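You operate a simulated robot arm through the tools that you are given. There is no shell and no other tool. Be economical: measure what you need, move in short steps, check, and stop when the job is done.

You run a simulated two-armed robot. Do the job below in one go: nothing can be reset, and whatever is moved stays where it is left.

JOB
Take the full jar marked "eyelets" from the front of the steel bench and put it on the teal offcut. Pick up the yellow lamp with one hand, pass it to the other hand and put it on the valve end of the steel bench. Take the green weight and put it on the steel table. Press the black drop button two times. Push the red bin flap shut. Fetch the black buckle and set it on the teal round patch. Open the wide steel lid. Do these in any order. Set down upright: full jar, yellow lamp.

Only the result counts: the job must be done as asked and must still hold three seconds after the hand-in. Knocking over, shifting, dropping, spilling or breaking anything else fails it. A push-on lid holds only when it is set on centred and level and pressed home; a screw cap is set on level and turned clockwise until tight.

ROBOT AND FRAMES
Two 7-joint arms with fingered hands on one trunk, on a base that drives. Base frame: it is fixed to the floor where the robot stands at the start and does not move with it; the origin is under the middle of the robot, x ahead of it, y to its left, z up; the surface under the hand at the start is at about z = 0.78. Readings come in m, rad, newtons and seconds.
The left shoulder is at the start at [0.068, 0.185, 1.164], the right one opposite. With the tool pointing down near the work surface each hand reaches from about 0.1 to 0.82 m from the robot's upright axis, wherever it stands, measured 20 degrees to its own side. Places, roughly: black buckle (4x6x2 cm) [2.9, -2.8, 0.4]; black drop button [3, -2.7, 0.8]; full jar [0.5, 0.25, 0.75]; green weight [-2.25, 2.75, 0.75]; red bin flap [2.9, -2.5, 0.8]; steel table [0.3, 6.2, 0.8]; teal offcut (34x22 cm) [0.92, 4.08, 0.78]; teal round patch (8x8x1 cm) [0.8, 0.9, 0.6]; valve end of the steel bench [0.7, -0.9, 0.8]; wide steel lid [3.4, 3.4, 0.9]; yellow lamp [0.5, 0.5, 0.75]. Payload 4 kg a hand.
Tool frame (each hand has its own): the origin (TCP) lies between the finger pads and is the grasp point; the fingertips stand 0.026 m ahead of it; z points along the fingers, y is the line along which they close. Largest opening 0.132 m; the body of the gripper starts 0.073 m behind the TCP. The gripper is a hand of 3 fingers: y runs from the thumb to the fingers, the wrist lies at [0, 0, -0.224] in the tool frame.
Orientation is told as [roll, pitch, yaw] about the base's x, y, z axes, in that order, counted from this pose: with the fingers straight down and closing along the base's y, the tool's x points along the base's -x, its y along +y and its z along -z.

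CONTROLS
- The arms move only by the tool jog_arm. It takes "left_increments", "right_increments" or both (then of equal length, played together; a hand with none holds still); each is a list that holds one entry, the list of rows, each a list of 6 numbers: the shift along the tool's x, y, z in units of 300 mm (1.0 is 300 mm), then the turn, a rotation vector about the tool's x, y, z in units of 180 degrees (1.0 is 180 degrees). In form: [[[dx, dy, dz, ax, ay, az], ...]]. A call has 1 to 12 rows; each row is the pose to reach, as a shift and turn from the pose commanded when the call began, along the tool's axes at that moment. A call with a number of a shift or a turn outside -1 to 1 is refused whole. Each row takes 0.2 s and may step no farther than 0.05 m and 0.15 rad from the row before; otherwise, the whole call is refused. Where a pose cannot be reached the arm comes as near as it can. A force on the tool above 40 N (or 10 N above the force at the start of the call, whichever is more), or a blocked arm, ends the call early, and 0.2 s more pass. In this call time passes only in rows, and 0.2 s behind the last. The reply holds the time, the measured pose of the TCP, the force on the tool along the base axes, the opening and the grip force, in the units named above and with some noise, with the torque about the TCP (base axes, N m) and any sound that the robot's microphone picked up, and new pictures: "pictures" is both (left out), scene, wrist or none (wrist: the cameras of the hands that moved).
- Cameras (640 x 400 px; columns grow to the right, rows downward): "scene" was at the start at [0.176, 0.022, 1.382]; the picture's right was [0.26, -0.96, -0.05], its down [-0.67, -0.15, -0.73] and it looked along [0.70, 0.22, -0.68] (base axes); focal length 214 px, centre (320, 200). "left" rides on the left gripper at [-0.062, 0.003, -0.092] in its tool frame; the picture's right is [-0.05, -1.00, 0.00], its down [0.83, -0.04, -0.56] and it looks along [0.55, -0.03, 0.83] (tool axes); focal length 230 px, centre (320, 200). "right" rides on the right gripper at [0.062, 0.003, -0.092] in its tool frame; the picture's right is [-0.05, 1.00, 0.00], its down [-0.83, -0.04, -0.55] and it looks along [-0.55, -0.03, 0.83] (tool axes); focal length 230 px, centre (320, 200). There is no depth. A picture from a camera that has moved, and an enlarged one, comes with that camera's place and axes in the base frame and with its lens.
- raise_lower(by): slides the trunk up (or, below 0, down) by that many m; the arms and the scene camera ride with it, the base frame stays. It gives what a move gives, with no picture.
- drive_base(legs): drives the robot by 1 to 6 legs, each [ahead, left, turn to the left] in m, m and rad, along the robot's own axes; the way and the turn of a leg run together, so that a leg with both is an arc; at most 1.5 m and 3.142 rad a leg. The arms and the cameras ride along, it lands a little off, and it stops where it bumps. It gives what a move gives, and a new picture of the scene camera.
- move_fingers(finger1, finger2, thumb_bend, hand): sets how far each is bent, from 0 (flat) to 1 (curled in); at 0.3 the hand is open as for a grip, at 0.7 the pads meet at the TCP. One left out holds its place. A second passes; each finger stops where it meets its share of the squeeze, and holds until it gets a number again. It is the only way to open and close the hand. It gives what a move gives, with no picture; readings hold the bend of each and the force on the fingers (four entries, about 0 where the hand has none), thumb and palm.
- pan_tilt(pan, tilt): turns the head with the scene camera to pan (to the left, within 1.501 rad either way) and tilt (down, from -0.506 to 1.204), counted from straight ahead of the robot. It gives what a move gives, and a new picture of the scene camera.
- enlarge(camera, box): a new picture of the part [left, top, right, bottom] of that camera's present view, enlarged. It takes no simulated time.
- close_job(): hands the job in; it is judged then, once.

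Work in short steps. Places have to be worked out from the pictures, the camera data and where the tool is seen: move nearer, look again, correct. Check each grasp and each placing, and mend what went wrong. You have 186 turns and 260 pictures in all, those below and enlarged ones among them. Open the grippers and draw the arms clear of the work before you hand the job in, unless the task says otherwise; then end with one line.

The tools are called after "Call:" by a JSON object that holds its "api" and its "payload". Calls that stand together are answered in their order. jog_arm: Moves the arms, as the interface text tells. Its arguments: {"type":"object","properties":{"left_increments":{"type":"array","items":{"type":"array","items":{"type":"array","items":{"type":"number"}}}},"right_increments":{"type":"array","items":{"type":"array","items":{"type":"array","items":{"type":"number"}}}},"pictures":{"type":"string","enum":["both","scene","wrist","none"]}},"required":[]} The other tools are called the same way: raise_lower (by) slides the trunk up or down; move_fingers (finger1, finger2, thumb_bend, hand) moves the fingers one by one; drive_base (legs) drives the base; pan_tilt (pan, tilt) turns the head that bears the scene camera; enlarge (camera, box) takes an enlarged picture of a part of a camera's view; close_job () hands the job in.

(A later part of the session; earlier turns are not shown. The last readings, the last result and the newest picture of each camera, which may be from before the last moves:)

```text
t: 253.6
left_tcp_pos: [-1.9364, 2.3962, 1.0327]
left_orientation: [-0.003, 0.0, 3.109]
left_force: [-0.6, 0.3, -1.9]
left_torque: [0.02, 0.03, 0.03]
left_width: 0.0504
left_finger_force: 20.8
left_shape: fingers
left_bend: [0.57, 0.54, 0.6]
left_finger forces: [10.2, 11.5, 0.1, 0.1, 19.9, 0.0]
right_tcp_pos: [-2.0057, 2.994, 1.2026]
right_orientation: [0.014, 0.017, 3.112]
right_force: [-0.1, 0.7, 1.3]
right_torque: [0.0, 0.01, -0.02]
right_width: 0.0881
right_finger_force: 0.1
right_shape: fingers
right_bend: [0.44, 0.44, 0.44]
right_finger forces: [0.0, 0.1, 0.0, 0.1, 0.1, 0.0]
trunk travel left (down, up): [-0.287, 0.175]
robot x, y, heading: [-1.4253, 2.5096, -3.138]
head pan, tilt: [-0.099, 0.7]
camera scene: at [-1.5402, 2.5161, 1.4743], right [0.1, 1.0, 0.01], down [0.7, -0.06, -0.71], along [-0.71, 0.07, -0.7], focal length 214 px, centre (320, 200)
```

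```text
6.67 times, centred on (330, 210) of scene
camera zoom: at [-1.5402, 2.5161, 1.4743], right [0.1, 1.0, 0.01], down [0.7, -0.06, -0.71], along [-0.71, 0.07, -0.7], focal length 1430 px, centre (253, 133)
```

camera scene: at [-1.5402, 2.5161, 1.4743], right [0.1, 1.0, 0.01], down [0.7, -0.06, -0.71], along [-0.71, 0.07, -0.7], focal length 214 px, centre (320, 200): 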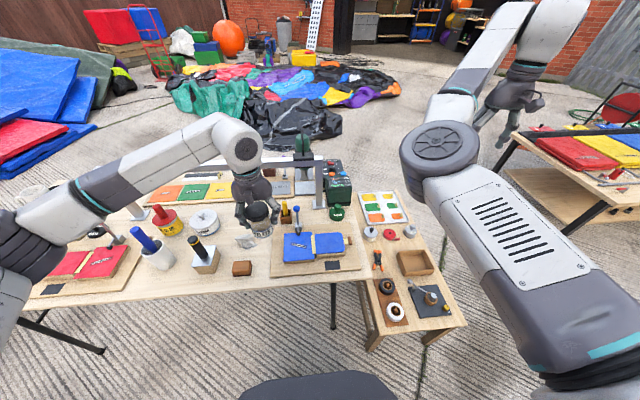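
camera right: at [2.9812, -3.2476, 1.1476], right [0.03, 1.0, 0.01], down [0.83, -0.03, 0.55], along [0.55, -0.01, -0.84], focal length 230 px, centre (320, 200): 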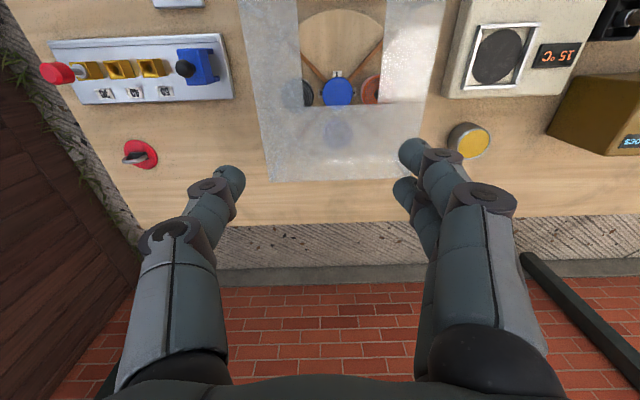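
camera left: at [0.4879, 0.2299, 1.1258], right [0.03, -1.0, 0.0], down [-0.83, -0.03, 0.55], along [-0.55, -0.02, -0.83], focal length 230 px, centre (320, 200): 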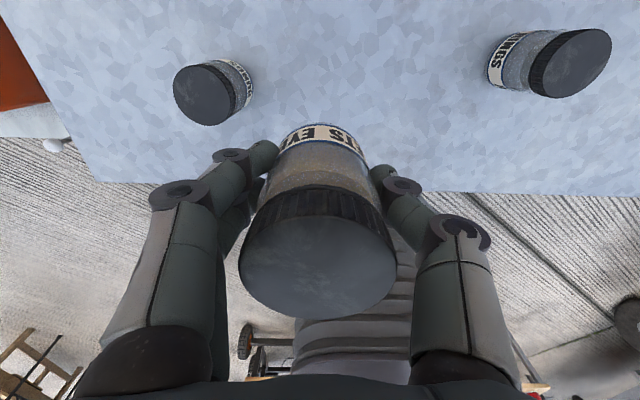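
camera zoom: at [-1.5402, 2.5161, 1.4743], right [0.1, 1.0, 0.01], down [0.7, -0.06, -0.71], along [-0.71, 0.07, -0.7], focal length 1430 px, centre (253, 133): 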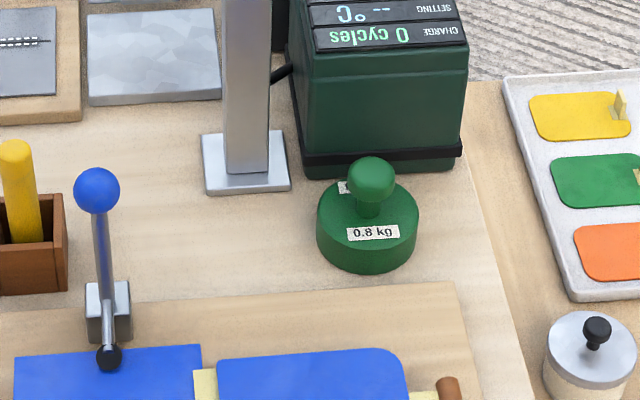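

It's the 0.8 kg green weight; I'll grip its knob (centre ≈ (-2.16,2.655,0.815)). Raise the jar, move in closer, and lower the trunk for reach.

Call:
{"api": "jog_arm", "payload": {"left_increments": [[[0, 0, -0.16, 0, 0, 0], [0, 0, -0.32, 0, 0, 0], [0, 0, -0.5, 0, 0, 0]]], "pictures": "none"}}

Call:
{"api": "drive_base", "payload": {"legs": [[0.11, 0.08, 0]]}}

Call:
{"api": "raise_lower", "payload": {"by": -0.12}}

```text
refused: row 3 steps farther than a row can; nothing moved
```

```text
t: 254.9
left_tcp_pos: [-2.0425, 2.315, 1.0336]
left_orientation: [-0.002, -0.003, 3.112]
left_force: [0.2, 0.2, -2.2]
left_torque: [-0.01, 0.01, 0.02]
left_width: 0.0504
left_finger_force: 20.9
left_shape: fingers
left_bend: [0.57, 0.54, 0.6]
left_finger forces: [10.2, 11.5, 0.1, 0.0, 19.9, 0.1]
right_tcp_pos: [-2.1138, 2.9133, 1.2021]
right_orientation: [0.015, 0.015, 3.115]
right_force: [0.4, 0.6, 0.2]
right_torque: [0.0, 0.04, 0.0]
right_width: 0.088
right_finger_force: 0.0
right_shape: fingers
right_bend: [0.44, 0.44, 0.44]
right_finger forces: [0.0, 0.1, 0.0, 0.0, 0.1, 0.1]
trunk travel left (down, up): [-0.287, 0.175]
robot x, y, heading: [-1.5312, 2.4268, -3.135]
head pan, tilt: [-0.099, 0.7]
camera scene: at [-1.6462, 2.4351, 1.4746], right [0.09, 1.0, 0.01], down [0.7, -0.06, -0.71], along [-0.71, 0.07, -0.7], focal length 214 px, centre (320, 200)
```

scene: 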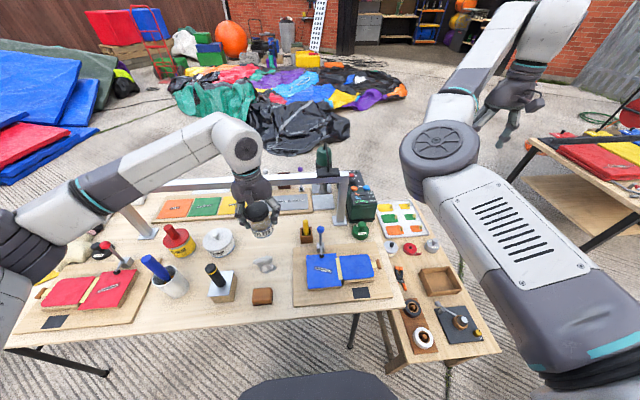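

```text
t: 256.4
left_tcp_pos: [-2.042, 2.313, 0.9137]
left_orientation: [-0.004, -0.002, 3.113]
left_force: [-0.3, -0.9, -2.0]
left_torque: [0.0, 0.01, 0.0]
left_width: 0.0504
left_finger_force: 21.2
left_shape: fingers
left_bend: [0.57, 0.54, 0.6]
left_finger forces: [10.1, 11.5, 0.0, 0.0, 20.0, 0.0]
right_tcp_pos: [-2.1138, 2.9128, 1.0823]
right_orientation: [0.015, 0.013, 3.11]
right_force: [-0.5, -0.5, -0.7]
right_torque: [-0.02, 0.01, 0.0]
right_width: 0.0881
right_finger_force: 0.0
right_shape: fingers
right_bend: [0.44, 0.44, 0.44]
right_finger forces: [0.0, 0.0, 0.0, 0.1, 0.0, 0.0]
trunk travel left (down, up): [-0.167, 0.295]
robot x, y, heading: [-1.5291, 2.431, -3.134]
head pan, tilt: [-0.099, 0.7]
```

The raise was refused but nothing touched; raise the jar now.

Call:
{"api": "jog_arm", "payload": {"left_increments": [[[0, 0, -0.14, 0, 0, 0], [0, 0, -0.28, 0, 0, 0], [0, 0, -0.42, 0, 0, 0], [0, 0, -0.5, 0, 0, 0]]], "right_increments": [[[-0.04, 0.15, 0, 0, -0.02, 0], [-0.08, 0.3, 0, 0, -0.04, 0], [-0.12, 0.45, 0.03, 0, -0.06, 0], [-0.16, 0.6, 0.06, 0, -0.083, 0]]], "pictures": "both"}}

```text
t: 257.4
left_tcp_pos: [-2.0464, 2.3128, 1.062]
left_orientation: [-0.004, 0.0, 3.112]
left_force: [-0.1, -1.3, -1.8]
left_torque: [0.02, 0.01, -0.01]
left_width: 0.0505
left_finger_force: 20.7
left_shape: fingers
left_bend: [0.57, 0.54, 0.6]
left_finger forces: [10.3, 11.6, 0.0, 0.0, 20.0, 0.0]
right_tcp_pos: [-2.2258, 2.7645, 1.0475]
right_orientation: [0.012, -0.244, 3.107]
right_force: [0.7, -0.4, -0.5]
right_torque: [0.01, 0.0, 0.0]
right_width: 0.0881
right_finger_force: 0.0
right_shape: fingers
right_bend: [0.44, 0.44, 0.44]
right_finger forces: [0.0, 0.0, 0.0, 0.0, 0.0, 0.0]
right hand out of reach, approached as far as the arm can: row 2, 3, 4
trunk travel left (down, up): [-0.167, 0.295]
robot x, y, heading: [-1.5291, 2.4271, -3.141]
head pan, tilt: [-0.099, 0.7]
camera scene: at [-1.7245, 2.4328, 1.3283], right [0.09, 1.0, 0.02], down [0.8, -0.06, -0.6], along [-0.6, 0.07, -0.8], focal length 214 px, centre (320, 200)
camera right: at [-2.1449, 2.7601, 1.1228], right [-0.08, -1.0, 0.02], down [-0.67, 0.07, 0.74], along [-0.74, 0.04, -0.67], focal length 230 px, centre (320, 200)
camera left: at [-2.1054, 2.3097, 1.1542], right [-0.02, 1.0, 0.0], down [0.83, 0.02, 0.56], along [0.56, 0.02, -0.83], focal length 230 px, centre (320, 200)
```

scene: 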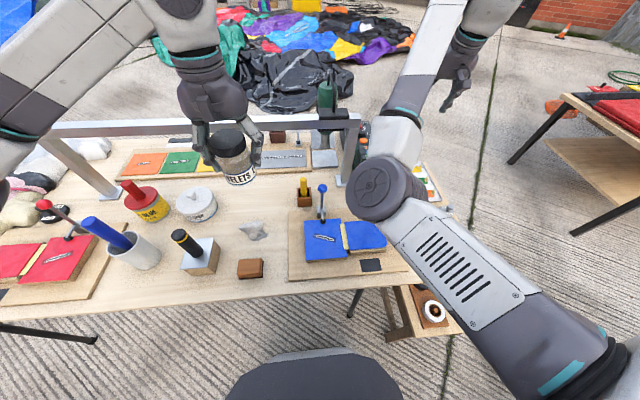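
right: 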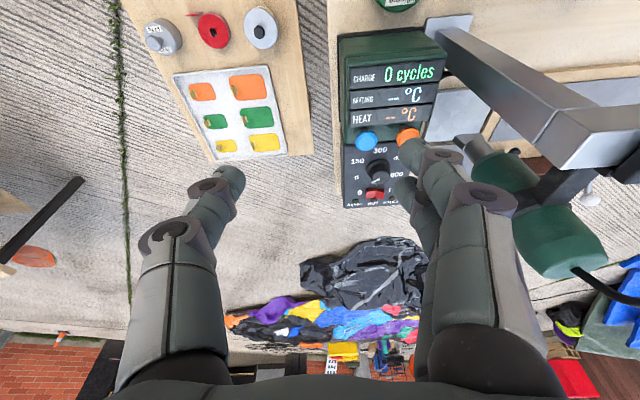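
left: 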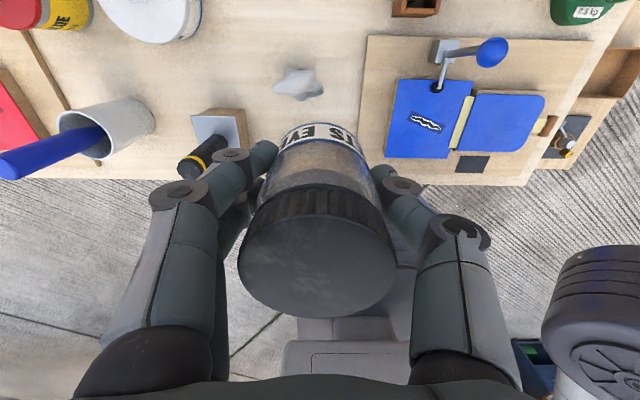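

Jar is safe at height. Now the right hand: narrow it, move sideways over the weight, then down part-way.

Call:
{"api": "move_fingers", "payload": {"hand": "right", "finger1": 0.5, "finger2": 0.5, "thumb_bend": 0.5}}

Call:
{"api": "jog_arm", "payload": {"right_increments": [[[0.09, 0.1, -0.02, 0, 0, 0], [0.16, 0.23, -0.04, 0, 0, 0], [0.226, 0.359, -0.056, 0, 0, 0], [0.265, 0.359, 0.1, 0, 0, 0], [0.305, 0.359, 0.25, 0, 0, 0]]], "pictures": "both"}}

Call:
{"api": "enlarge", "payload": {"camera": "scene", "box": [300, 90, 460, 240]}}

```text
t: 258.4
left_tcp_pos: [-2.0443, 2.3137, 1.0614]
left_orientation: [-0.005, 0.0, 3.11]
left_force: [-0.6, -0.3, -1.7]
left_torque: [-0.01, 0.0, 0.01]
left_width: 0.0507
left_finger_force: 20.7
left_shape: fingers
left_bend: [0.57, 0.54, 0.6]
left_finger forces: [10.2, 11.6, 0.0, 0.0, 20.0, 0.0]
right_tcp_pos: [-2.2255, 2.7654, 1.0483]
right_orientation: [0.015, -0.244, 3.108]
right_force: [0.0, -0.1, -1.1]
right_torque: [-0.01, 0.0, 0.01]
right_width: 0.0686
right_finger_force: 0.0
right_shape: fingers
right_bend: [0.5, 0.5, 0.5]
right_finger forces: [0.1, 0.1, 0.0, 0.0, 0.0, 0.1]
trunk travel left (down, up): [-0.167, 0.295]
robot x, y, heading: [-1.5296, 2.4284, -3.135]
head pan, tilt: [-0.099, 0.7]
```

```text
t: 259.6
left_tcp_pos: [-2.0443, 2.3139, 1.0628]
left_orientation: [-0.002, -0.002, 3.11]
left_force: [0.3, -0.1, -1.5]
left_torque: [-0.01, 0.03, 0.02]
left_width: 0.0503
left_finger_force: 20.6
left_shape: fingers
left_bend: [0.57, 0.54, 0.6]
left_finger forces: [10.2, 11.7, 0.1, 0.0, 19.9, 0.1]
right_tcp_pos: [-2.2001, 2.6701, 0.9169]
right_orientation: [0.005, -0.258, 3.098]
right_force: [-0.1, -0.4, 0.1]
right_torque: [0.04, 0.0, -0.01]
right_width: 0.0681
right_finger_force: 0.1
right_shape: fingers
right_bend: [0.5, 0.5, 0.5]
right_finger forces: [0.0, 0.1, 0.0, 0.1, 0.1, 0.0]
right hand out of reach, approached as far as the arm can: row 1, 2, 3, 4, 5
trunk travel left (down, up): [-0.167, 0.295]
robot x, y, heading: [-1.5306, 2.4282, -3.135]
head pan, tilt: [-0.099, 0.7]
camera scene: at [-1.7233, 2.4346, 1.3286], right [0.09, 1.0, 0.02], down [0.79, -0.06, -0.6], along [-0.6, 0.07, -0.8], focal length 214 px, centre (320, 200)
camera right: at [-2.1191, 2.6635, 0.9908], right [-0.09, -1.0, 0.02], down [-0.66, 0.07, 0.75], along [-0.75, 0.06, -0.66], focal length 230 px, centre (320, 200)
```

scene: 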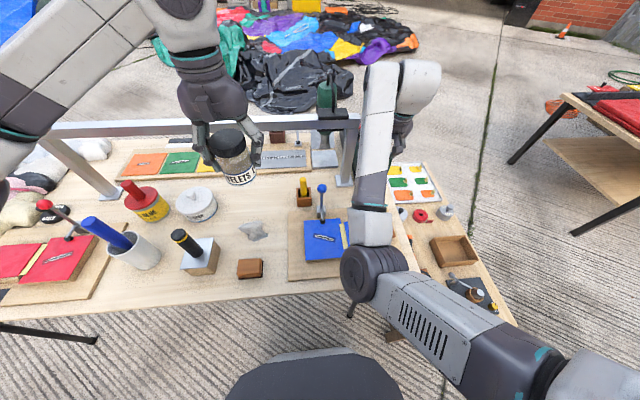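
right: 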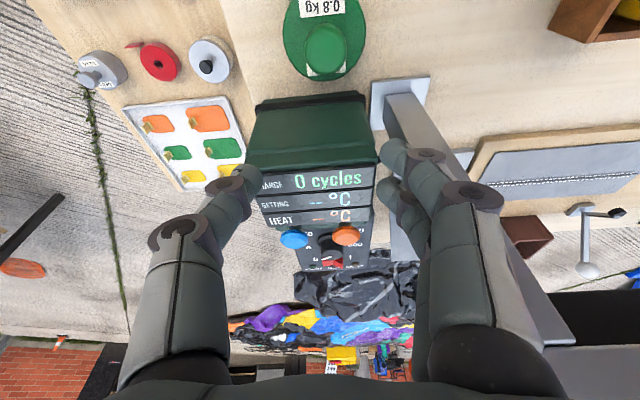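

```text
2.67 times, centred on (380, 165) of scene
camera zoom: at [-1.7233, 2.4346, 1.3286], right [0.09, 1.0, 0.02], down [0.79, -0.06, -0.6], along [-0.6, 0.07, -0.8], focal length 572 px, centre (160, 293)
```

zoom: 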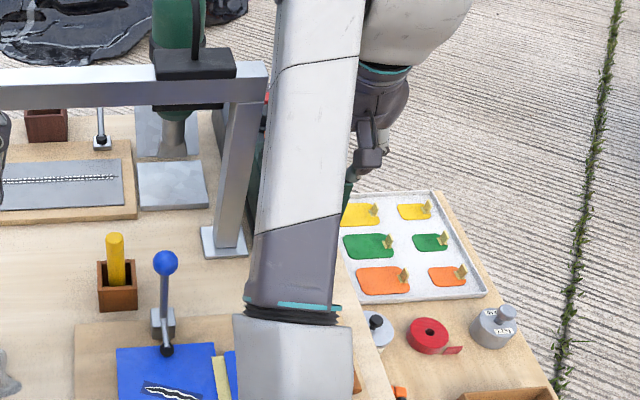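

The weight's knob is at (-2.166,2.662); the hand is 3.5 cm too far. I shift the base back to align.

Call:
{"api": "drive_base", "payload": {"legs": [[-0.035, 0.006, 0]]}}

Call:
{"api": "enlarge", "payload": {"camera": "right", "box": [0, 0, 640, 400]}}

```text
t: 260.4
left_tcp_pos: [-2.0115, 2.3077, 1.0598]
left_orientation: [-0.004, 0.0, 3.11]
left_force: [0.6, -0.9, -2.7]
left_torque: [-0.04, 0.02, 0.01]
left_width: 0.0503
left_finger_force: 20.9
left_shape: fingers
left_bend: [0.57, 0.54, 0.6]
left_finger forces: [10.3, 11.4, 0.0, 0.0, 19.8, 0.0]
right_tcp_pos: [-2.1685, 2.6631, 0.9135]
right_orientation: [0.001, -0.251, 3.102]
right_force: [0.0, -0.2, -0.2]
right_torque: [0.03, 0.04, 0.02]
right_width: 0.0678
right_finger_force: 0.0
right_shape: fingers
right_bend: [0.5, 0.5, 0.5]
right_finger forces: [0.1, 0.0, 0.0, 0.1, 0.0, 0.0]
trunk travel left (down, up): [-0.167, 0.295]
robot x, y, heading: [-1.493, 2.4225, -3.137]
head pan, tilt: [-0.099, 0.7]
camera scene: at [-1.6907, 2.4281, 1.328], right [0.09, 1.0, 0.02], down [0.8, -0.06, -0.6], along [-0.6, 0.07, -0.8], focal length 214 px, centre (320, 200)
```

scene: 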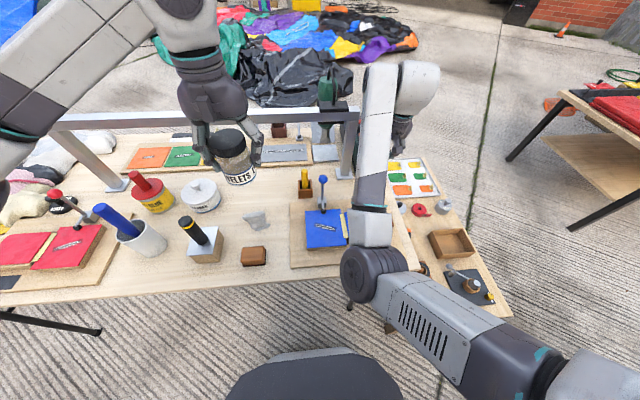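

```text
1.00 times, centred on (320, 200) of right (not enlarged: the box is as wide or as high as the picture)
camera zoom: at [-2.0853, 2.6569, 0.9876], right [-0.09, -1.0, 0.01], down [-0.66, 0.07, 0.74], along [-0.74, 0.06, -0.67], focal length 230 px, centre (320, 200)
```

zoom: 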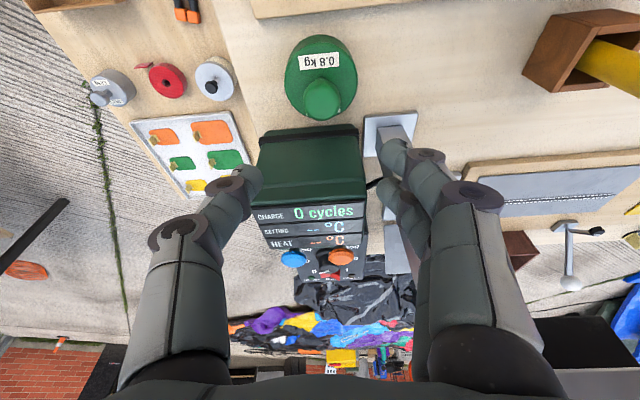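

Aligned within 5 mm. Descend vertically 10 cm onto the knob.

Call:
{"api": "jog_arm", "payload": {"right_increments": [[[0.032, 0.005, 0.107, 0, 0, 0], [0.064, 0.01, 0.213, 0, 0, 0], [0.096, 0.01, 0.31, 0, 0, 0]]], "pictures": "wrist"}}

```text
t: 261.2
left_tcp_pos: [-2.0101, 2.3081, 1.0619]
left_orientation: [-0.003, 0.0, 3.111]
left_force: [-0.5, 0.6, -2.5]
left_torque: [0.02, 0.02, -0.01]
left_width: 0.0503
left_finger_force: 20.9
left_shape: fingers
left_bend: [0.57, 0.54, 0.6]
left_finger forces: [10.1, 11.5, 0.0, 0.0, 20.0, 0.1]
right_tcp_pos: [-2.1626, 2.6587, 0.8172]
right_orientation: [0.001, -0.253, 3.102]
right_force: [0.0, -0.3, 0.0]
right_torque: [-0.03, 0.02, -0.01]
right_width: 0.0682
right_finger_force: 0.1
right_shape: fingers
right_bend: [0.5, 0.5, 0.5]
right_finger forces: [0.0, 0.1, 0.0, 0.0, 0.1, 0.0]
trunk travel left (down, up): [-0.167, 0.295]
robot x, y, heading: [-1.4928, 2.4233, -3.14]
head pan, tilt: [-0.099, 0.7]
camera right: at [-2.0806, 2.6528, 0.8919], right [-0.09, -1.0, 0.02], down [-0.66, 0.07, 0.74], along [-0.74, 0.06, -0.67], focal length 230 px, centre (320, 200)
```

right: 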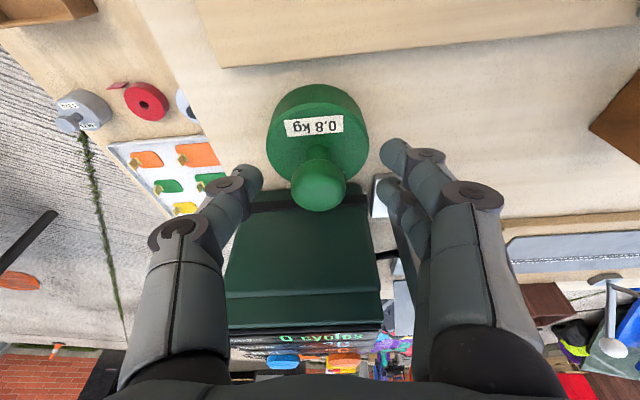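

Knob centre is slightly lower (≈0.80). Lower 1.3 cm more and close.

Call:
{"api": "jog_arm", "payload": {"right_increments": [[[-0.004, 0, 0.022, 0, 0, 0], [-0.006, 0, 0.046, 0, 0, 0]]], "pictures": "none"}}

Call:
{"api": "move_fingers", "payload": {"hand": "right", "finger1": 0.75, "finger2": 0.75, "thumb_bend": 0.75}}

Call:
{"api": "enlarge", "payload": {"camera": "right", "box": [160, 50, 480, 250]}}

```text
t: 261.9
left_tcp_pos: [-2.0105, 2.3077, 1.0603]
left_orientation: [-0.003, 0.001, 3.111]
left_force: [-0.1, 0.4, -2.6]
left_torque: [0.05, 0.0, 0.02]
left_width: 0.0501
left_finger_force: 21.2
left_shape: fingers
left_bend: [0.57, 0.54, 0.6]
left_finger forces: [10.1, 11.5, 0.1, 0.0, 19.8, 0.1]
right_tcp_pos: [-2.1663, 2.6608, 0.8058]
right_orientation: [0.003, -0.25, 3.102]
right_force: [-0.7, 0.5, 0.5]
right_torque: [0.01, 0.0, 0.03]
right_width: 0.0682
right_finger_force: 0.0
right_shape: fingers
right_bend: [0.5, 0.5, 0.5]
right_finger forces: [0.0, 0.0, 0.0, 0.1, 0.0, 0.0]
trunk travel left (down, up): [-0.167, 0.295]
robot x, y, heading: [-1.494, 2.4214, -3.139]
head pan, tilt: [-0.099, 0.7]
```

```text
t: 262.9
left_tcp_pos: [-2.0114, 2.3087, 1.0596]
left_orientation: [-0.004, 0.0, 3.112]
left_force: [-0.3, 0.1, -2.3]
left_torque: [-0.03, 0.02, 0.0]
left_width: 0.0506
left_finger_force: 21.1
left_shape: fingers
left_bend: [0.57, 0.54, 0.6]
left_finger forces: [10.2, 11.4, 0.0, 0.0, 19.7, 0.0]
right_tcp_pos: [-2.165, 2.6605, 0.8047]
right_orientation: [0.001, -0.251, 3.102]
right_force: [0.3, 0.9, -8.7]
right_torque: [-0.01, -0.08, -0.01]
right_width: 0.0099
right_finger_force: 11.8
right_shape: fingers
right_bend: [0.73, 0.72, 0.69]
right_finger forces: [5.1, 8.5, 0.1, 0.1, 10.4, 0.1]
trunk travel left (down, up): [-0.167, 0.295]
robot x, y, heading: [-1.4976, 2.4191, -3.137]
head pan, tilt: [-0.099, 0.7]
```

```text
2.00 times, centred on (320, 150) of right
camera zoom: at [-2.0848, 2.6538, 0.8788], right [-0.09, -1.0, 0.01], down [-0.66, 0.07, 0.74], along [-0.74, 0.06, -0.67], focal length 460 px, centre (320, 300)
```

zoom: 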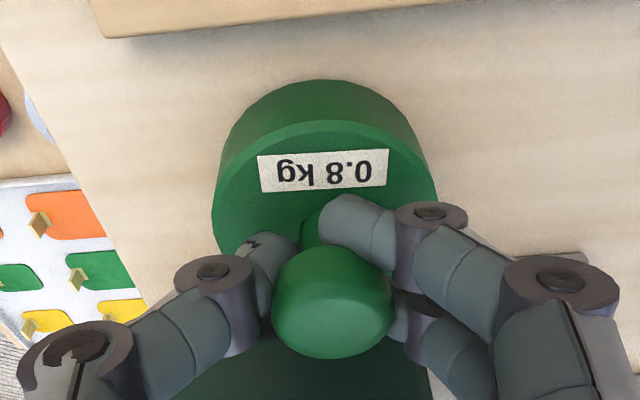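

The fingers closed under the ball around the neck – a good cage, already carrying ~8 N. Lift straight up.

Call:
{"api": "jog_arm", "payload": {"right_increments": [[[-0.016, 0, -0.06, 0, 0, 0], [-0.05, 0, -0.19, 0, 0, 0], [-0.09, 0, -0.34, 0, 0, 0], [-0.13, 0, -0.49, 0, 0, 0], [-0.165, 0, -0.64, 0, 0, 0]]], "pictures": "both"}}

```text
t: 264.1
left_tcp_pos: [-2.0093, 2.3078, 1.0614]
left_orientation: [-0.005, -0.001, 3.112]
left_force: [0.4, -0.3, -2.4]
left_torque: [0.01, 0.07, -0.03]
left_width: 0.0501
left_finger_force: 20.8
left_shape: fingers
left_bend: [0.57, 0.54, 0.6]
left_finger forces: [10.3, 11.5, 0.0, 0.0, 19.9, 0.0]
right_tcp_pos: [-2.2039, 2.6683, 0.9775]
right_orientation: [0.002, -0.25, 3.102]
right_force: [1.1, 0.7, -8.7]
right_torque: [0.04, -0.04, -0.01]
right_width: 0.0063
right_finger_force: 11.5
right_shape: fingers
right_bend: [0.74, 0.72, 0.69]
right_finger forces: [3.9, 9.2, 0.1, 0.0, 10.4, 0.0]
right hand out of reach, approached as far as the arm can: row 4, 5
trunk travel left (down, up): [-0.167, 0.295]
robot x, y, heading: [-1.497, 2.4219, -3.139]
head pan, tilt: [-0.099, 0.7]
camera scene: at [-1.69, 2.4278, 1.3284], right [0.09, 1.0, 0.02], down [0.8, -0.06, -0.6], along [-0.6, 0.07, -0.8], focal length 214 px, centre (320, 200)
camera right: at [-2.1232, 2.6611, 1.0517], right [-0.09, -1.0, 0.01], down [-0.66, 0.07, 0.74], along [-0.74, 0.06, -0.67], focal length 230 px, centre (320, 200)
```

scene: 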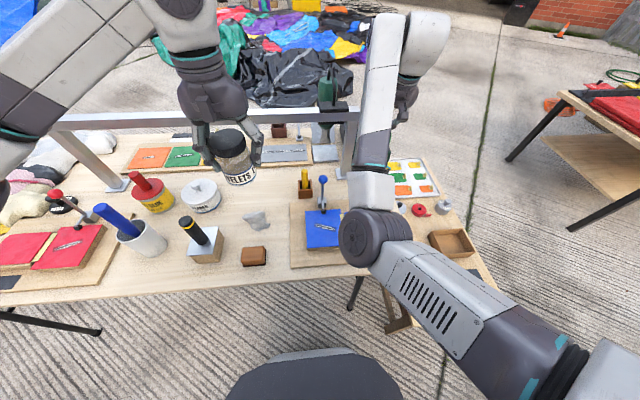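
right: 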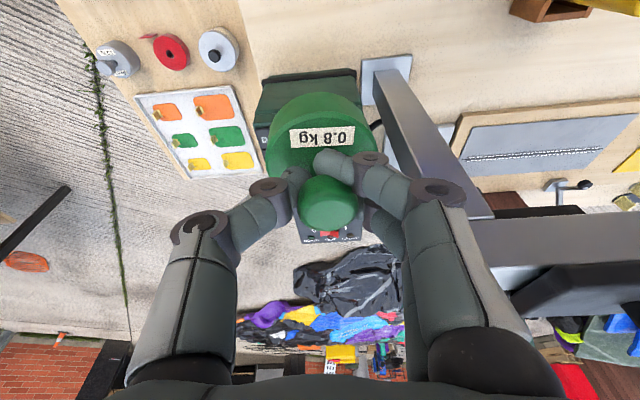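

Weight secured. Back straight out, raise the trunk, and head north between the tables.

Call:
{"api": "drive_base", "payload": {"legs": [[-0.75, 0, 0]]}}

Call:
{"api": "raise_lower", "payload": {"by": 0.12}}

Call:
{"api": "drive_base", "payload": {"legs": [[0, -1.4, 0], [0, -1.15, 0]]}}

```text
t: 268.0
left_tcp_pos: [-1.2795, 2.3126, 1.0617]
left_orientation: [-0.004, 0.002, 3.105]
left_force: [0.6, 0.5, -1.6]
left_torque: [-0.03, 0.07, -0.02]
left_width: 0.0503
left_finger_force: 21.1
left_shape: fingers
left_bend: [0.57, 0.54, 0.6]
left_finger forces: [10.3, 11.6, 0.1, 0.0, 19.9, 0.1]
right_tcp_pos: [-1.4704, 2.6747, 0.9772]
right_orientation: [0.001, -0.253, 3.094]
right_force: [-0.5, 0.1, -7.9]
right_torque: [0.02, -0.05, 0.03]
right_width: 0.0053
right_finger_force: 11.3
right_shape: fingers
right_bend: [0.74, 0.72, 0.69]
right_finger forces: [3.6, 8.5, 0.0, 0.0, 10.4, 0.0]
trunk travel left (down, up): [-0.167, 0.295]
robot x, y, heading: [-0.7598, 2.4229, 3.136]
head pan, tilt: [-0.099, 0.7]
camera scene: at [-0.9579, 2.4303, 1.3283], right [0.1, 0.99, 0.02], down [0.79, -0.07, -0.6], along [-0.6, 0.08, -0.8], focal length 214 px, centre (320, 200)
```

scene: 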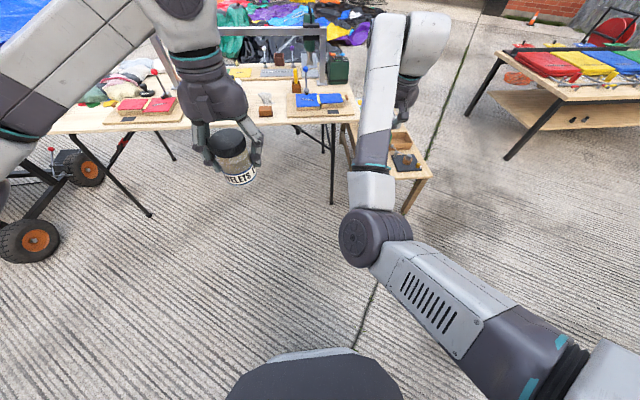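

```text
t: 269.5
left_tcp_pos: [-1.2795, 2.3134, 1.1808]
left_orientation: [-0.002, 0.001, 3.105]
left_force: [0.0, -0.7, -1.9]
left_torque: [0.02, 0.04, -0.02]
left_width: 0.0503
left_finger_force: 20.9
left_shape: fingers
left_bend: [0.57, 0.54, 0.6]
left_finger forces: [10.2, 11.6, 0.0, 0.0, 19.8, 0.1]
right_tcp_pos: [-1.4713, 2.6754, 1.0956]
right_orientation: [-0.001, -0.253, 3.093]
right_force: [-0.3, -0.1, -7.8]
right_torque: [0.02, -0.06, -0.02]
right_width: 0.0052
right_finger_force: 11.0
right_shape: fingers
right_bend: [0.74, 0.72, 0.69]
right_finger forces: [3.3, 8.2, 0.0, 0.0, 10.3, 0.0]
trunk travel left (down, up): [-0.287, 0.175]
robot x, y, heading: [-0.7604, 2.4261, 3.138]
head pan, tilt: [-0.099, 0.7]
```

```text
t: 282.0
left_tcp_pos: [-1.3291, 4.8469, 1.1819]
left_orientation: [-0.003, -0.001, 3.129]
left_force: [-0.5, 0.1, -1.8]
left_torque: [-0.01, 0.03, 0.03]
left_width: 0.0505
left_finger_force: 20.6
left_shape: fingers
left_bend: [0.57, 0.54, 0.6]
left_finger forces: [10.1, 11.6, 0.0, 0.0, 19.7, 0.0]
right_tcp_pos: [-1.53, 5.2036, 1.0965]
right_orientation: [0.001, -0.253, 3.118]
right_force: [0.3, -0.2, -7.7]
right_torque: [0.03, -0.06, 0.01]
right_width: 0.005
right_finger_force: 11.2
right_shape: fingers
right_bend: [0.74, 0.72, 0.69]
right_finger forces: [3.3, 8.3, 0.0, 0.1, 10.1, 0.0]
trunk travel left (down, up): [-0.287, 0.175]
robot x, y, heading: [-0.8178, 4.9696, -3.119]
head pan, tilt: [-0.099, 0.7]
camera scene: at [-0.9345, 4.9746, 1.4742], right [0.08, 1.0, 0.01], down [0.7, -0.05, -0.71], along [-0.71, 0.06, -0.7], focal length 214 px, centre (320, 200)
```

scene: 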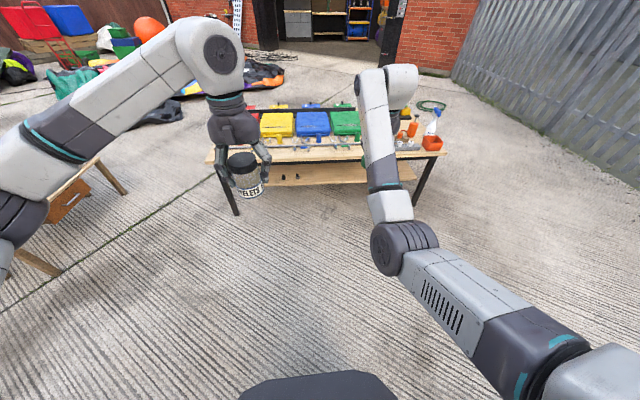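

Turn to face +x and look at the north side of the long table.

Call:
{"api": "drive_base", "payload": {"legs": [[0, 0, 3.119]]}}

Call:
{"api": "pan_tilt", "payload": {"pan": 0.0, "tilt": 0.4}}

Call:
{"api": "pan_tilt", "payload": {"pan": 0.9, "tilt": 0.35}}

```text
t: 289.6
left_tcp_pos: [-0.2993, 5.0735, 1.1806]
left_orientation: [-0.003, 0.001, -0.049]
left_force: [0.8, -0.7, -2.5]
left_torque: [-0.03, 0.0, 0.02]
left_width: 0.05
left_finger_force: 21.3
left_shape: fingers
left_bend: [0.57, 0.54, 0.6]
left_finger forces: [10.6, 11.7, 0.1, 0.0, 20.1, 0.0]
right_tcp_pos: [-0.1104, 4.7104, 1.0968]
right_orientation: [0.002, -0.252, -0.059]
right_force: [0.0, 0.3, -7.6]
right_torque: [0.02, 0.04, 0.01]
right_width: 0.0044
right_finger_force: 10.4
right_shape: fingers
right_bend: [0.74, 0.72, 0.69]
right_finger forces: [2.5, 8.4, 0.1, 0.0, 10.0, 0.0]
trunk travel left (down, up): [-0.287, 0.175]
robot x, y, heading: [-0.8153, 4.9686, -0.014]
head pan, tilt: [-0.099, 0.7]
camera scene: at [-0.6932, 4.9581, 1.4742], right [-0.11, -0.99, 0.01], down [-0.7, 0.07, -0.71], along [0.7, -0.09, -0.7], focal length 214 px, centre (320, 200)
```

scene: 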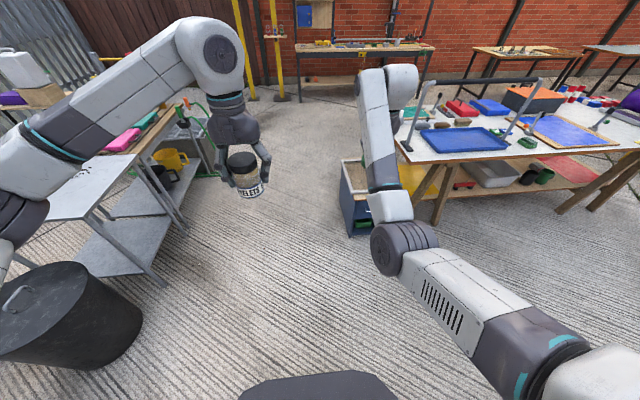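

```text
t: 290.4
left_tcp_pos: [-0.2983, 5.0748, 1.1822]
left_orientation: [-0.004, -0.001, -0.049]
left_force: [0.3, -0.3, -1.8]
left_torque: [0.03, -0.06, -0.01]
left_width: 0.0499
left_finger_force: 21.4
left_shape: fingers
left_bend: [0.57, 0.54, 0.6]
left_finger forces: [10.6, 11.7, 0.0, 0.1, 20.2, 0.0]
right_tcp_pos: [-0.1105, 4.7095, 1.0966]
right_orientation: [0.002, -0.252, -0.059]
right_force: [-0.3, 0.0, -8.6]
right_torque: [0.0, 0.05, -0.01]
right_width: 0.0042
right_finger_force: 10.8
right_shape: fingers
right_bend: [0.74, 0.72, 0.69]
right_finger forces: [2.6, 8.5, 0.0, 0.0, 10.1, 0.0]
trunk travel left (down, up): [-0.287, 0.175]
robot x, y, heading: [-0.8178, 4.9723, -0.017]
head pan, tilt: [0.0, 0.4]
camera scene: at [-0.6828, 4.9663, 1.5002], right [-0.02, -1.0, 0.0], down [-0.46, 0.01, -0.89], along [0.89, -0.01, -0.46], focal length 214 px, centre (320, 200)
```

scene: 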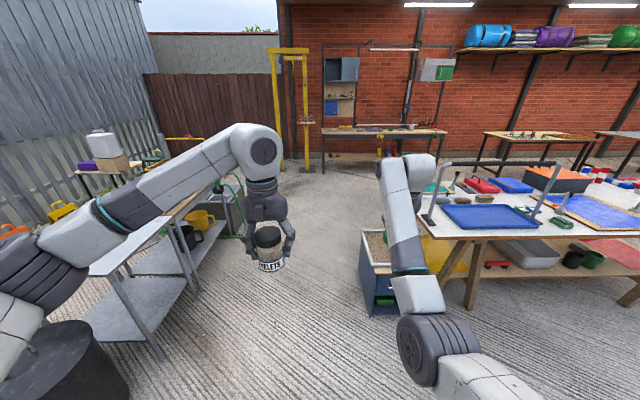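

```text
t: 291.6
left_tcp_pos: [-0.2983, 5.074, 1.1814]
left_orientation: [-0.003, 0.001, -0.048]
left_force: [-0.6, -0.6, -3.0]
left_torque: [0.01, -0.03, -0.03]
left_width: 0.0503
left_finger_force: 20.9
left_shape: fingers
left_bend: [0.57, 0.54, 0.6]
left_finger forces: [10.6, 11.7, 0.0, 0.1, 20.2, 0.0]
right_tcp_pos: [-0.1099, 4.7094, 1.0967]
right_orientation: [0.001, -0.249, -0.06]
right_force: [-0.2, 0.2, -8.2]
right_torque: [0.01, 0.05, 0.0]
right_width: 0.0044
right_finger_force: 10.0
right_shape: fingers
right_bend: [0.74, 0.72, 0.69]
right_finger forces: [2.5, 8.4, 0.0, 0.0, 9.9, 0.0]
trunk travel left (down, up): [-0.287, 0.175]
robot x, y, heading: [-0.8161, 4.9714, -0.015]
head pan, tilt: [0.901, 0.351]
camera scene: at [-0.7159, 5.0398, 1.5077], right [0.77, -0.63, -0.06], down [-0.29, -0.26, -0.92], along [0.57, 0.73, -0.39], focal length 214 px, centre (320, 200)
```

scene: 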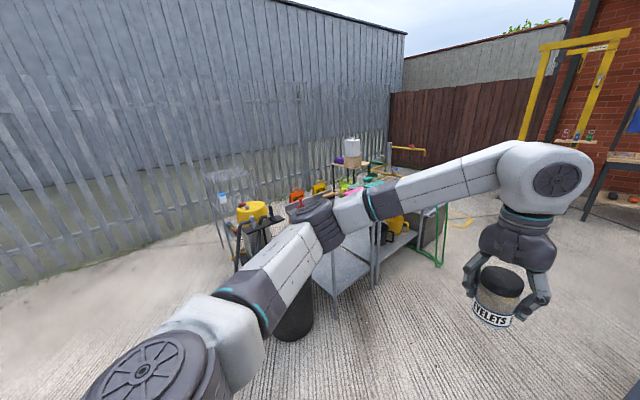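

The steel table is just to the north (front edge y≈5.8). I place the weight there first: drive ahead and turn to face it.

Call:
{"api": "drive_base", "payload": {"legs": [[0.75, 0.1, 0], [0, 0, 1.586]]}}

Call:
{"api": "pan_tilt", "payload": {"pan": -0.2, "tilt": 0.6}}

```text
t: 299.6
left_tcp_pos: [-0.2011, 5.573, 1.1814]
left_orientation: [-0.003, -0.001, 1.57]
left_force: [0.3, 0.7, -2.6]
left_torque: [0.02, 0.0, 0.0]
left_width: 0.0503
left_finger_force: 21.6
left_shape: fingers
left_bend: [0.57, 0.54, 0.6]
left_finger forces: [10.8, 11.7, 0.0, 0.1, 20.5, 0.1]
right_tcp_pos: [0.1532, 5.778, 1.0971]
right_orientation: [0.002, -0.252, 1.56]
right_force: [-0.1, 0.2, -8.1]
right_torque: [-0.07, 0.0, -0.02]
right_width: 0.0041
right_finger_force: 10.4
right_shape: fingers
right_bend: [0.74, 0.72, 0.69]
right_finger forces: [2.4, 8.4, 0.0, 0.0, 10.0, 0.0]
trunk travel left (down, up): [-0.287, 0.175]
robot x, y, heading: [-0.0766, 5.0616, 1.606]
head pan, tilt: [0.901, 0.351]
camera scene: at [-0.1463, 5.1535, 1.5077], right [0.6, 0.8, -0.06], down [0.28, -0.28, -0.92], along [-0.75, 0.53, -0.39], focal length 214 px, centre (320, 200)
```

scene: 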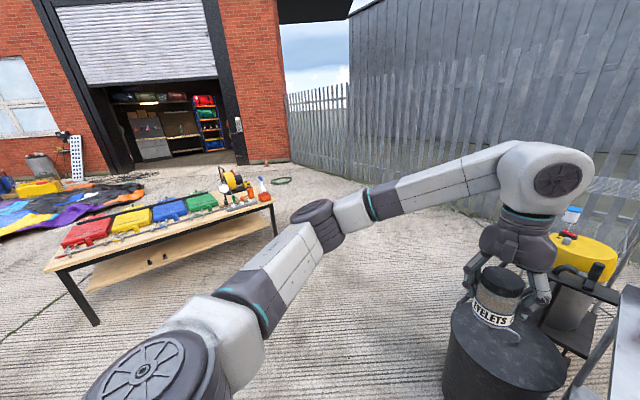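

```text
t: 300.9
left_tcp_pos: [-0.2023, 5.5736, 1.1815]
left_orientation: [-0.003, -0.001, 1.57]
left_force: [0.7, -0.8, -2.6]
left_torque: [0.02, -0.04, 0.0]
left_width: 0.0503
left_finger_force: 21.2
left_shape: fingers
left_bend: [0.57, 0.54, 0.6]
left_finger forces: [10.8, 11.8, 0.1, 0.1, 20.6, 0.0]
right_tcp_pos: [0.1534, 5.779, 1.0968]
right_orientation: [0.001, -0.251, 1.558]
right_force: [0.6, 1.0, -6.7]
right_torque: [-0.05, 0.0, -0.01]
right_width: 0.0037
right_finger_force: 10.1
right_shape: fingers
right_bend: [0.74, 0.72, 0.69]
right_finger forces: [2.3, 8.6, 0.1, 0.1, 9.6, 0.1]
trunk travel left (down, up): [-0.287, 0.175]
robot x, y, heading: [-0.073, 5.0624, 1.601]
head pan, tilt: [-0.201, 0.6]
camera scene: at [-0.0567, 5.1833, 1.4826], right [0.99, -0.17, 0.02], down [-0.09, -0.62, -0.78], along [0.14, 0.77, -0.63], focal length 214 px, centre (320, 200)
```

scene: 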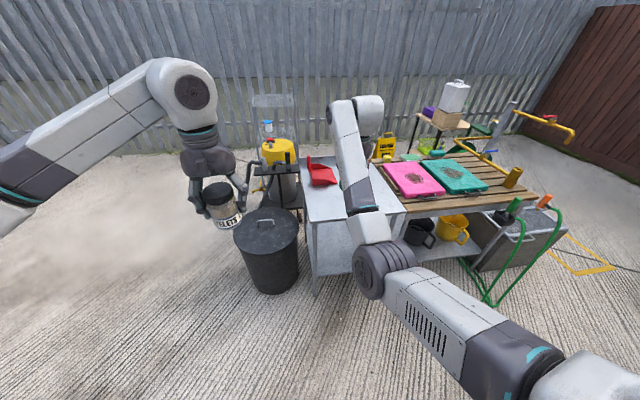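

The steel table spans x≈0.02–0.47, y≈5.87–6.4 with a red dustpan at its left-back. I drive to put the weight over a free spot near (0.31,6.02).

Call:
{"api": "drive_base", "payload": {"legs": [[0.24, -0.16, -0.03]]}}

Call:
{"api": "enlarge", "payload": {"camera": "right", "box": [0, 0, 640, 400]}}

```text
t: 302.9
left_tcp_pos: [-0.0257, 5.8225, 1.1821]
left_orientation: [-0.005, 0.0, 1.536]
left_force: [-0.4, 0.3, -1.7]
left_torque: [-0.02, -0.01, 0.01]
left_width: 0.0503
left_finger_force: 21.8
left_shape: fingers
left_bend: [0.57, 0.54, 0.6]
left_finger forces: [10.8, 11.7, 0.1, 0.0, 20.6, 0.0]
right_tcp_pos: [0.3351, 6.0157, 1.0979]
right_orientation: [-0.001, -0.253, 1.527]
right_force: [0.1, 0.3, -7.5]
right_torque: [-0.06, -0.01, -0.02]
right_width: 0.0031
right_finger_force: 11.0
right_shape: fingers
right_bend: [0.74, 0.72, 0.69]
right_finger forces: [2.3, 8.7, 0.0, 0.0, 9.6, 0.0]
trunk travel left (down, up): [-0.287, 0.175]
robot x, y, heading: [0.0817, 5.3046, 1.567]
head pan, tilt: [-0.201, 0.6]
camera scene: at [0.1049, 5.4286, 1.4828], right [0.98, -0.2, 0.02], down [-0.11, -0.62, -0.78], along [0.17, 0.76, -0.63], focal length 214 px, centre (320, 200)
```

scene: 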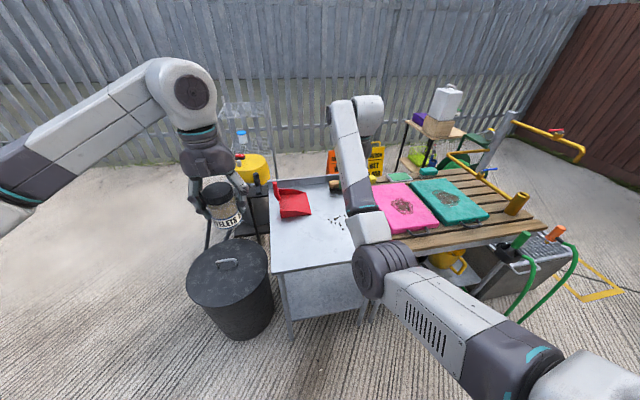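

```text
1.00 times, centred on (320, 200) of right (not enlarged: the box is as wide or as high as the picture)
camera zoom: at [0.3277, 5.9329, 1.1717], right [-1.0, 0.1, 0.01], down [0.07, 0.66, 0.75], along [0.06, 0.74, -0.67], focal length 230 px, centre (320, 200)
```

zoom: 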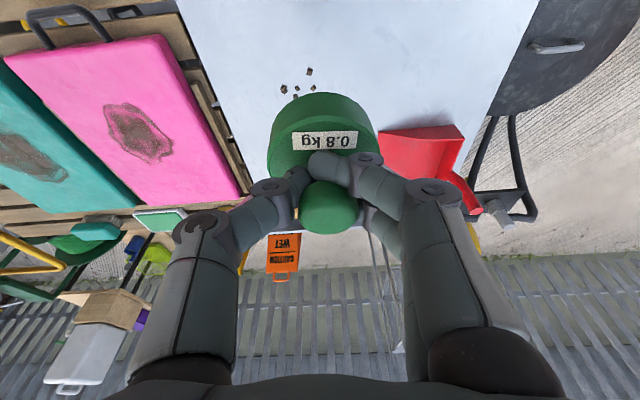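

There are small crumbs on the table near (0.37,6.07); I'll set the weight clear of them at about (0.235,5.955).

Call:
{"api": "drive_base", "payload": {"legs": [[-0.06, 0.1, 0]]}}

Call:
{"api": "jog_arm", "payload": {"right_increments": [[[0.035, 0, 0.145, 0, 0, 0], [0.07, 0, 0.29, 0, 0, 0], [0.11, 0, 0.43, 0, 0, 0], [0.135, 0, 0.55, 0, 0, 0]]], "pictures": "both"}}

```text
t: 304.2
left_tcp_pos: [-0.1242, 5.7644, 1.1806]
left_orientation: [-0.002, 0.001, 1.535]
left_force: [-0.2, -0.3, -2.5]
left_torque: [0.04, 0.0, 0.0]
left_width: 0.0503
left_finger_force: 21.6
left_shape: fingers
left_bend: [0.57, 0.54, 0.6]
left_finger forces: [10.6, 11.6, 0.0, 0.0, 20.7, 0.0]
right_tcp_pos: [0.2376, 5.9552, 1.0957]
right_orientation: [0.003, -0.252, 1.525]
right_force: [-0.1, 0.6, -7.3]
right_torque: [-0.04, -0.04, -0.02]
right_width: 0.0029
right_finger_force: 10.5
right_shape: fingers
right_bend: [0.74, 0.72, 0.69]
right_finger forces: [2.4, 8.9, 0.0, 0.0, 9.8, 0.0]
trunk travel left (down, up): [-0.287, 0.175]
robot x, y, heading: [-0.0135, 5.2438, 1.568]
head pan, tilt: [-0.201, 0.6]
camera scene: at [0.0075, 5.3696, 1.4825], right [0.98, -0.2, 0.02], down [-0.11, -0.62, -0.78], along [0.17, 0.76, -0.63], focal length 214 px, centre (320, 200)
```

scene: 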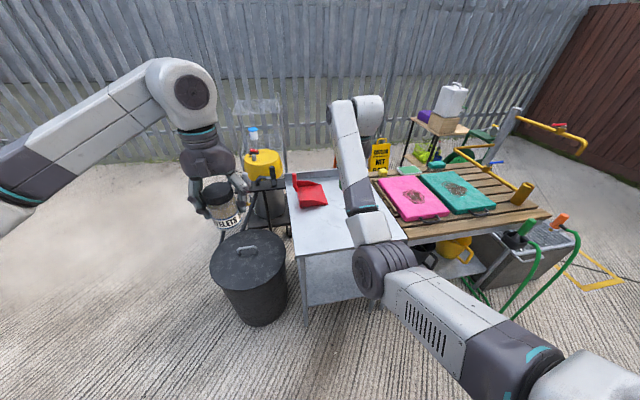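

```text
t: 305.2
left_tcp_pos: [-0.1235, 5.765, 1.1814]
left_orientation: [-0.002, 0.001, 1.536]
left_force: [0.7, 0.8, -2.2]
left_torque: [-0.04, 0.03, -0.03]
left_width: 0.0502
left_finger_force: 21.5
left_shape: fingers
left_bend: [0.57, 0.54, 0.6]
left_finger forces: [10.7, 11.8, 0.0, 0.0, 20.7, 0.0]
right_tcp_pos: [0.2392, 5.958, 0.9263]
right_orientation: [0.003, -0.25, 1.523]
right_force: [0.1, 0.8, -8.4]
right_torque: [-0.07, 0.03, 0.01]
right_width: 0.0028
right_finger_force: 10.3
right_shape: fingers
right_bend: [0.74, 0.72, 0.7]
right_finger forces: [2.7, 8.4, 0.0, 0.1, 9.4, 0.1]
trunk travel left (down, up): [-0.287, 0.175]
robot x, y, heading: [-0.0108, 5.2457, 1.571]
head pan, tilt: [-0.201, 0.6]
camera scene: at [0.008, 5.3702, 1.4824], right [0.98, -0.2, 0.02], down [-0.11, -0.62, -0.78], along [0.16, 0.76, -0.63], focal length 214 px, centre (320, 200)
camera right: at [0.2324, 5.8758, 1.0], right [-1.0, 0.1, 0.01], down [0.07, 0.66, 0.74], along [0.06, 0.74, -0.67], focal length 230 px, centre (320, 200)
```

scene: 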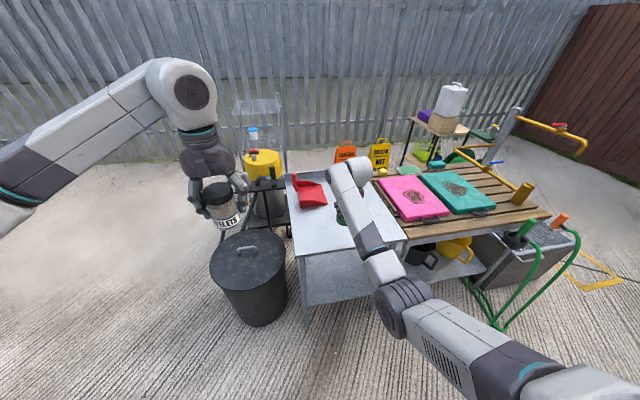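
right: 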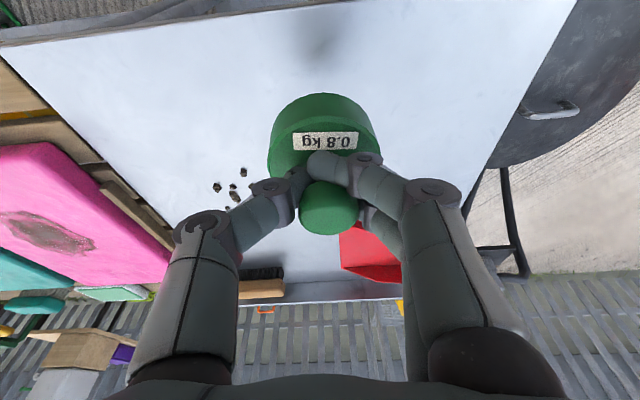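

Continue down in finer steps, watching the weight load.

Call:
{"api": "jog_arm", "payload": {"right_increments": [[[0.017, 0, 0.065, 0, 0, 0], [0.033, 0, 0.129, 0, 0, 0], [0.037, 0, 0.145, 0, 0, 0]]], "pictures": "none"}}

Call:
{"api": "jog_arm", "payload": {"right_increments": [[[0.004, 0, 0.016, 0, 0, 0], [0.008, 0, 0.032, 0, 0, 0]]], "pictures": "wrist"}}

```text
t: 306.0
left_tcp_pos: [-0.1249, 5.7633, 1.1816]
left_orientation: [-0.002, -0.001, 1.535]
left_force: [-0.5, 0.0, -2.8]
left_torque: [0.03, -0.03, 0.03]
left_width: 0.0501
left_finger_force: 21.5
left_shape: fingers
left_bend: [0.57, 0.54, 0.6]
left_finger forces: [10.7, 11.8, 0.1, 0.1, 20.7, 0.1]
right_tcp_pos: [0.2377, 5.9574, 0.8818]
right_orientation: [0.001, -0.251, 1.525]
right_force: [0.5, 0.0, -8.1]
right_torque: [-0.06, -0.04, 0.0]
right_width: 0.0023
right_finger_force: 10.6
right_shape: fingers
right_bend: [0.74, 0.72, 0.7]
right_finger forces: [2.4, 8.6, 0.0, 0.1, 9.4, 0.0]
trunk travel left (down, up): [-0.287, 0.175]
robot x, y, heading: [-0.0143, 5.2483, 1.567]
head pan, tilt: [-0.201, 0.6]
```

```text
t: 306.6
left_tcp_pos: [-0.1249, 5.7632, 1.1799]
left_orientation: [-0.002, 0.002, 1.535]
left_force: [-0.5, 0.0, -2.8]
left_torque: [0.03, 0.0, -0.01]
left_width: 0.0503
left_finger_force: 21.9
left_shape: fingers
left_bend: [0.57, 0.54, 0.6]
left_finger forces: [10.7, 11.7, 0.0, 0.0, 20.8, 0.0]
right_tcp_pos: [0.2374, 5.9578, 0.8703]
right_orientation: [0.004, -0.252, 1.525]
right_force: [0.3, 1.0, -8.0]
right_torque: [-0.03, -0.09, -0.04]
right_width: 0.0025
right_finger_force: 10.0
right_shape: fingers
right_bend: [0.74, 0.72, 0.7]
right_finger forces: [2.2, 8.6, 0.0, 0.1, 9.4, 0.0]
trunk travel left (down, up): [-0.287, 0.175]
robot x, y, heading: [-0.0105, 5.2482, 1.568]
head pan, tilt: [-0.201, 0.6]
camera right: at [0.2297, 5.8746, 0.9455], right [-1.0, 0.1, 0.01], down [0.07, 0.66, 0.74], along [0.06, 0.74, -0.67], focal length 230 px, centre (320, 200)
```

right: 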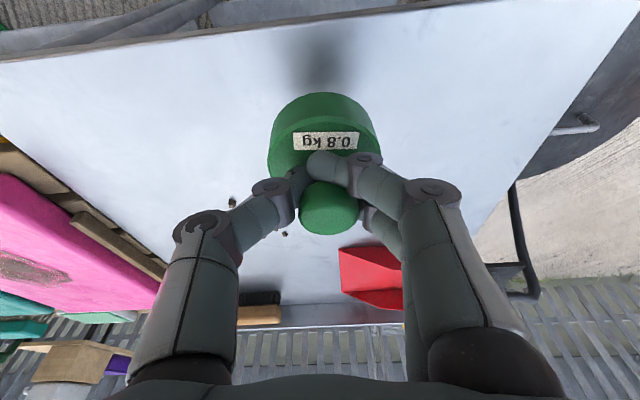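

Not yet in contact; continue in small steps.

Call:
{"api": "jog_arm", "payload": {"right_increments": [[[0.006, 0, 0.024, 0, 0, 0], [0.012, 0, 0.048, 0, 0, 0], [0.019, 0, 0.074, 0, 0, 0]]], "pictures": "none"}}

Call:
{"api": "enlarge", "payload": {"camera": "scene", "box": [270, 150, 430, 280]}}

```text
t: 307.4
left_tcp_pos: [-0.1249, 5.762, 1.1794]
left_orientation: [-0.002, 0.0, 1.535]
left_force: [-1.1, 0.2, -1.7]
left_torque: [0.01, 0.02, 0.01]
left_width: 0.0505
left_finger_force: 21.7
left_shape: fingers
left_bend: [0.57, 0.54, 0.6]
left_finger forces: [10.7, 11.9, 0.0, 0.1, 20.6, 0.0]
right_tcp_pos: [0.2379, 5.9578, 0.8483]
right_orientation: [0.002, -0.252, 1.525]
right_force: [0.4, 0.2, -7.2]
right_torque: [-0.05, -0.03, 0.01]
right_width: 0.0024
right_finger_force: 10.2
right_shape: fingers
right_bend: [0.74, 0.72, 0.7]
right_finger forces: [2.2, 8.6, 0.0, 0.0, 9.5, 0.0]
trunk travel left (down, up): [-0.287, 0.175]
robot x, y, heading: [-0.015, 5.2462, 1.57]
head pan, tilt: [-0.201, 0.6]
```

```text
3.08 times, centred on (350, 215) of scene
camera zoom: at [0.007, 5.3691, 1.4826], right [0.98, -0.2, 0.02], down [-0.11, -0.62, -0.78], along [0.17, 0.76, -0.63], focal length 660 px, centre (228, 154)
```

zoom: 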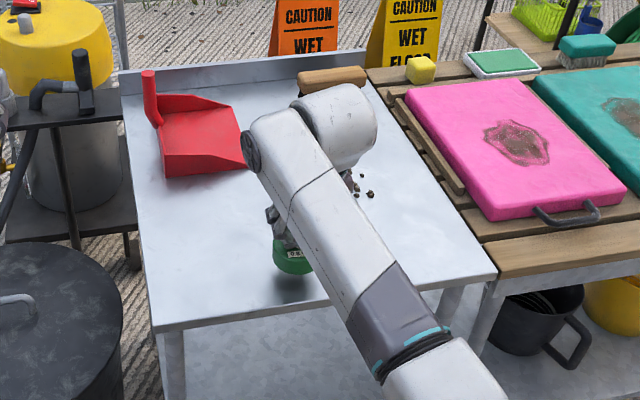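

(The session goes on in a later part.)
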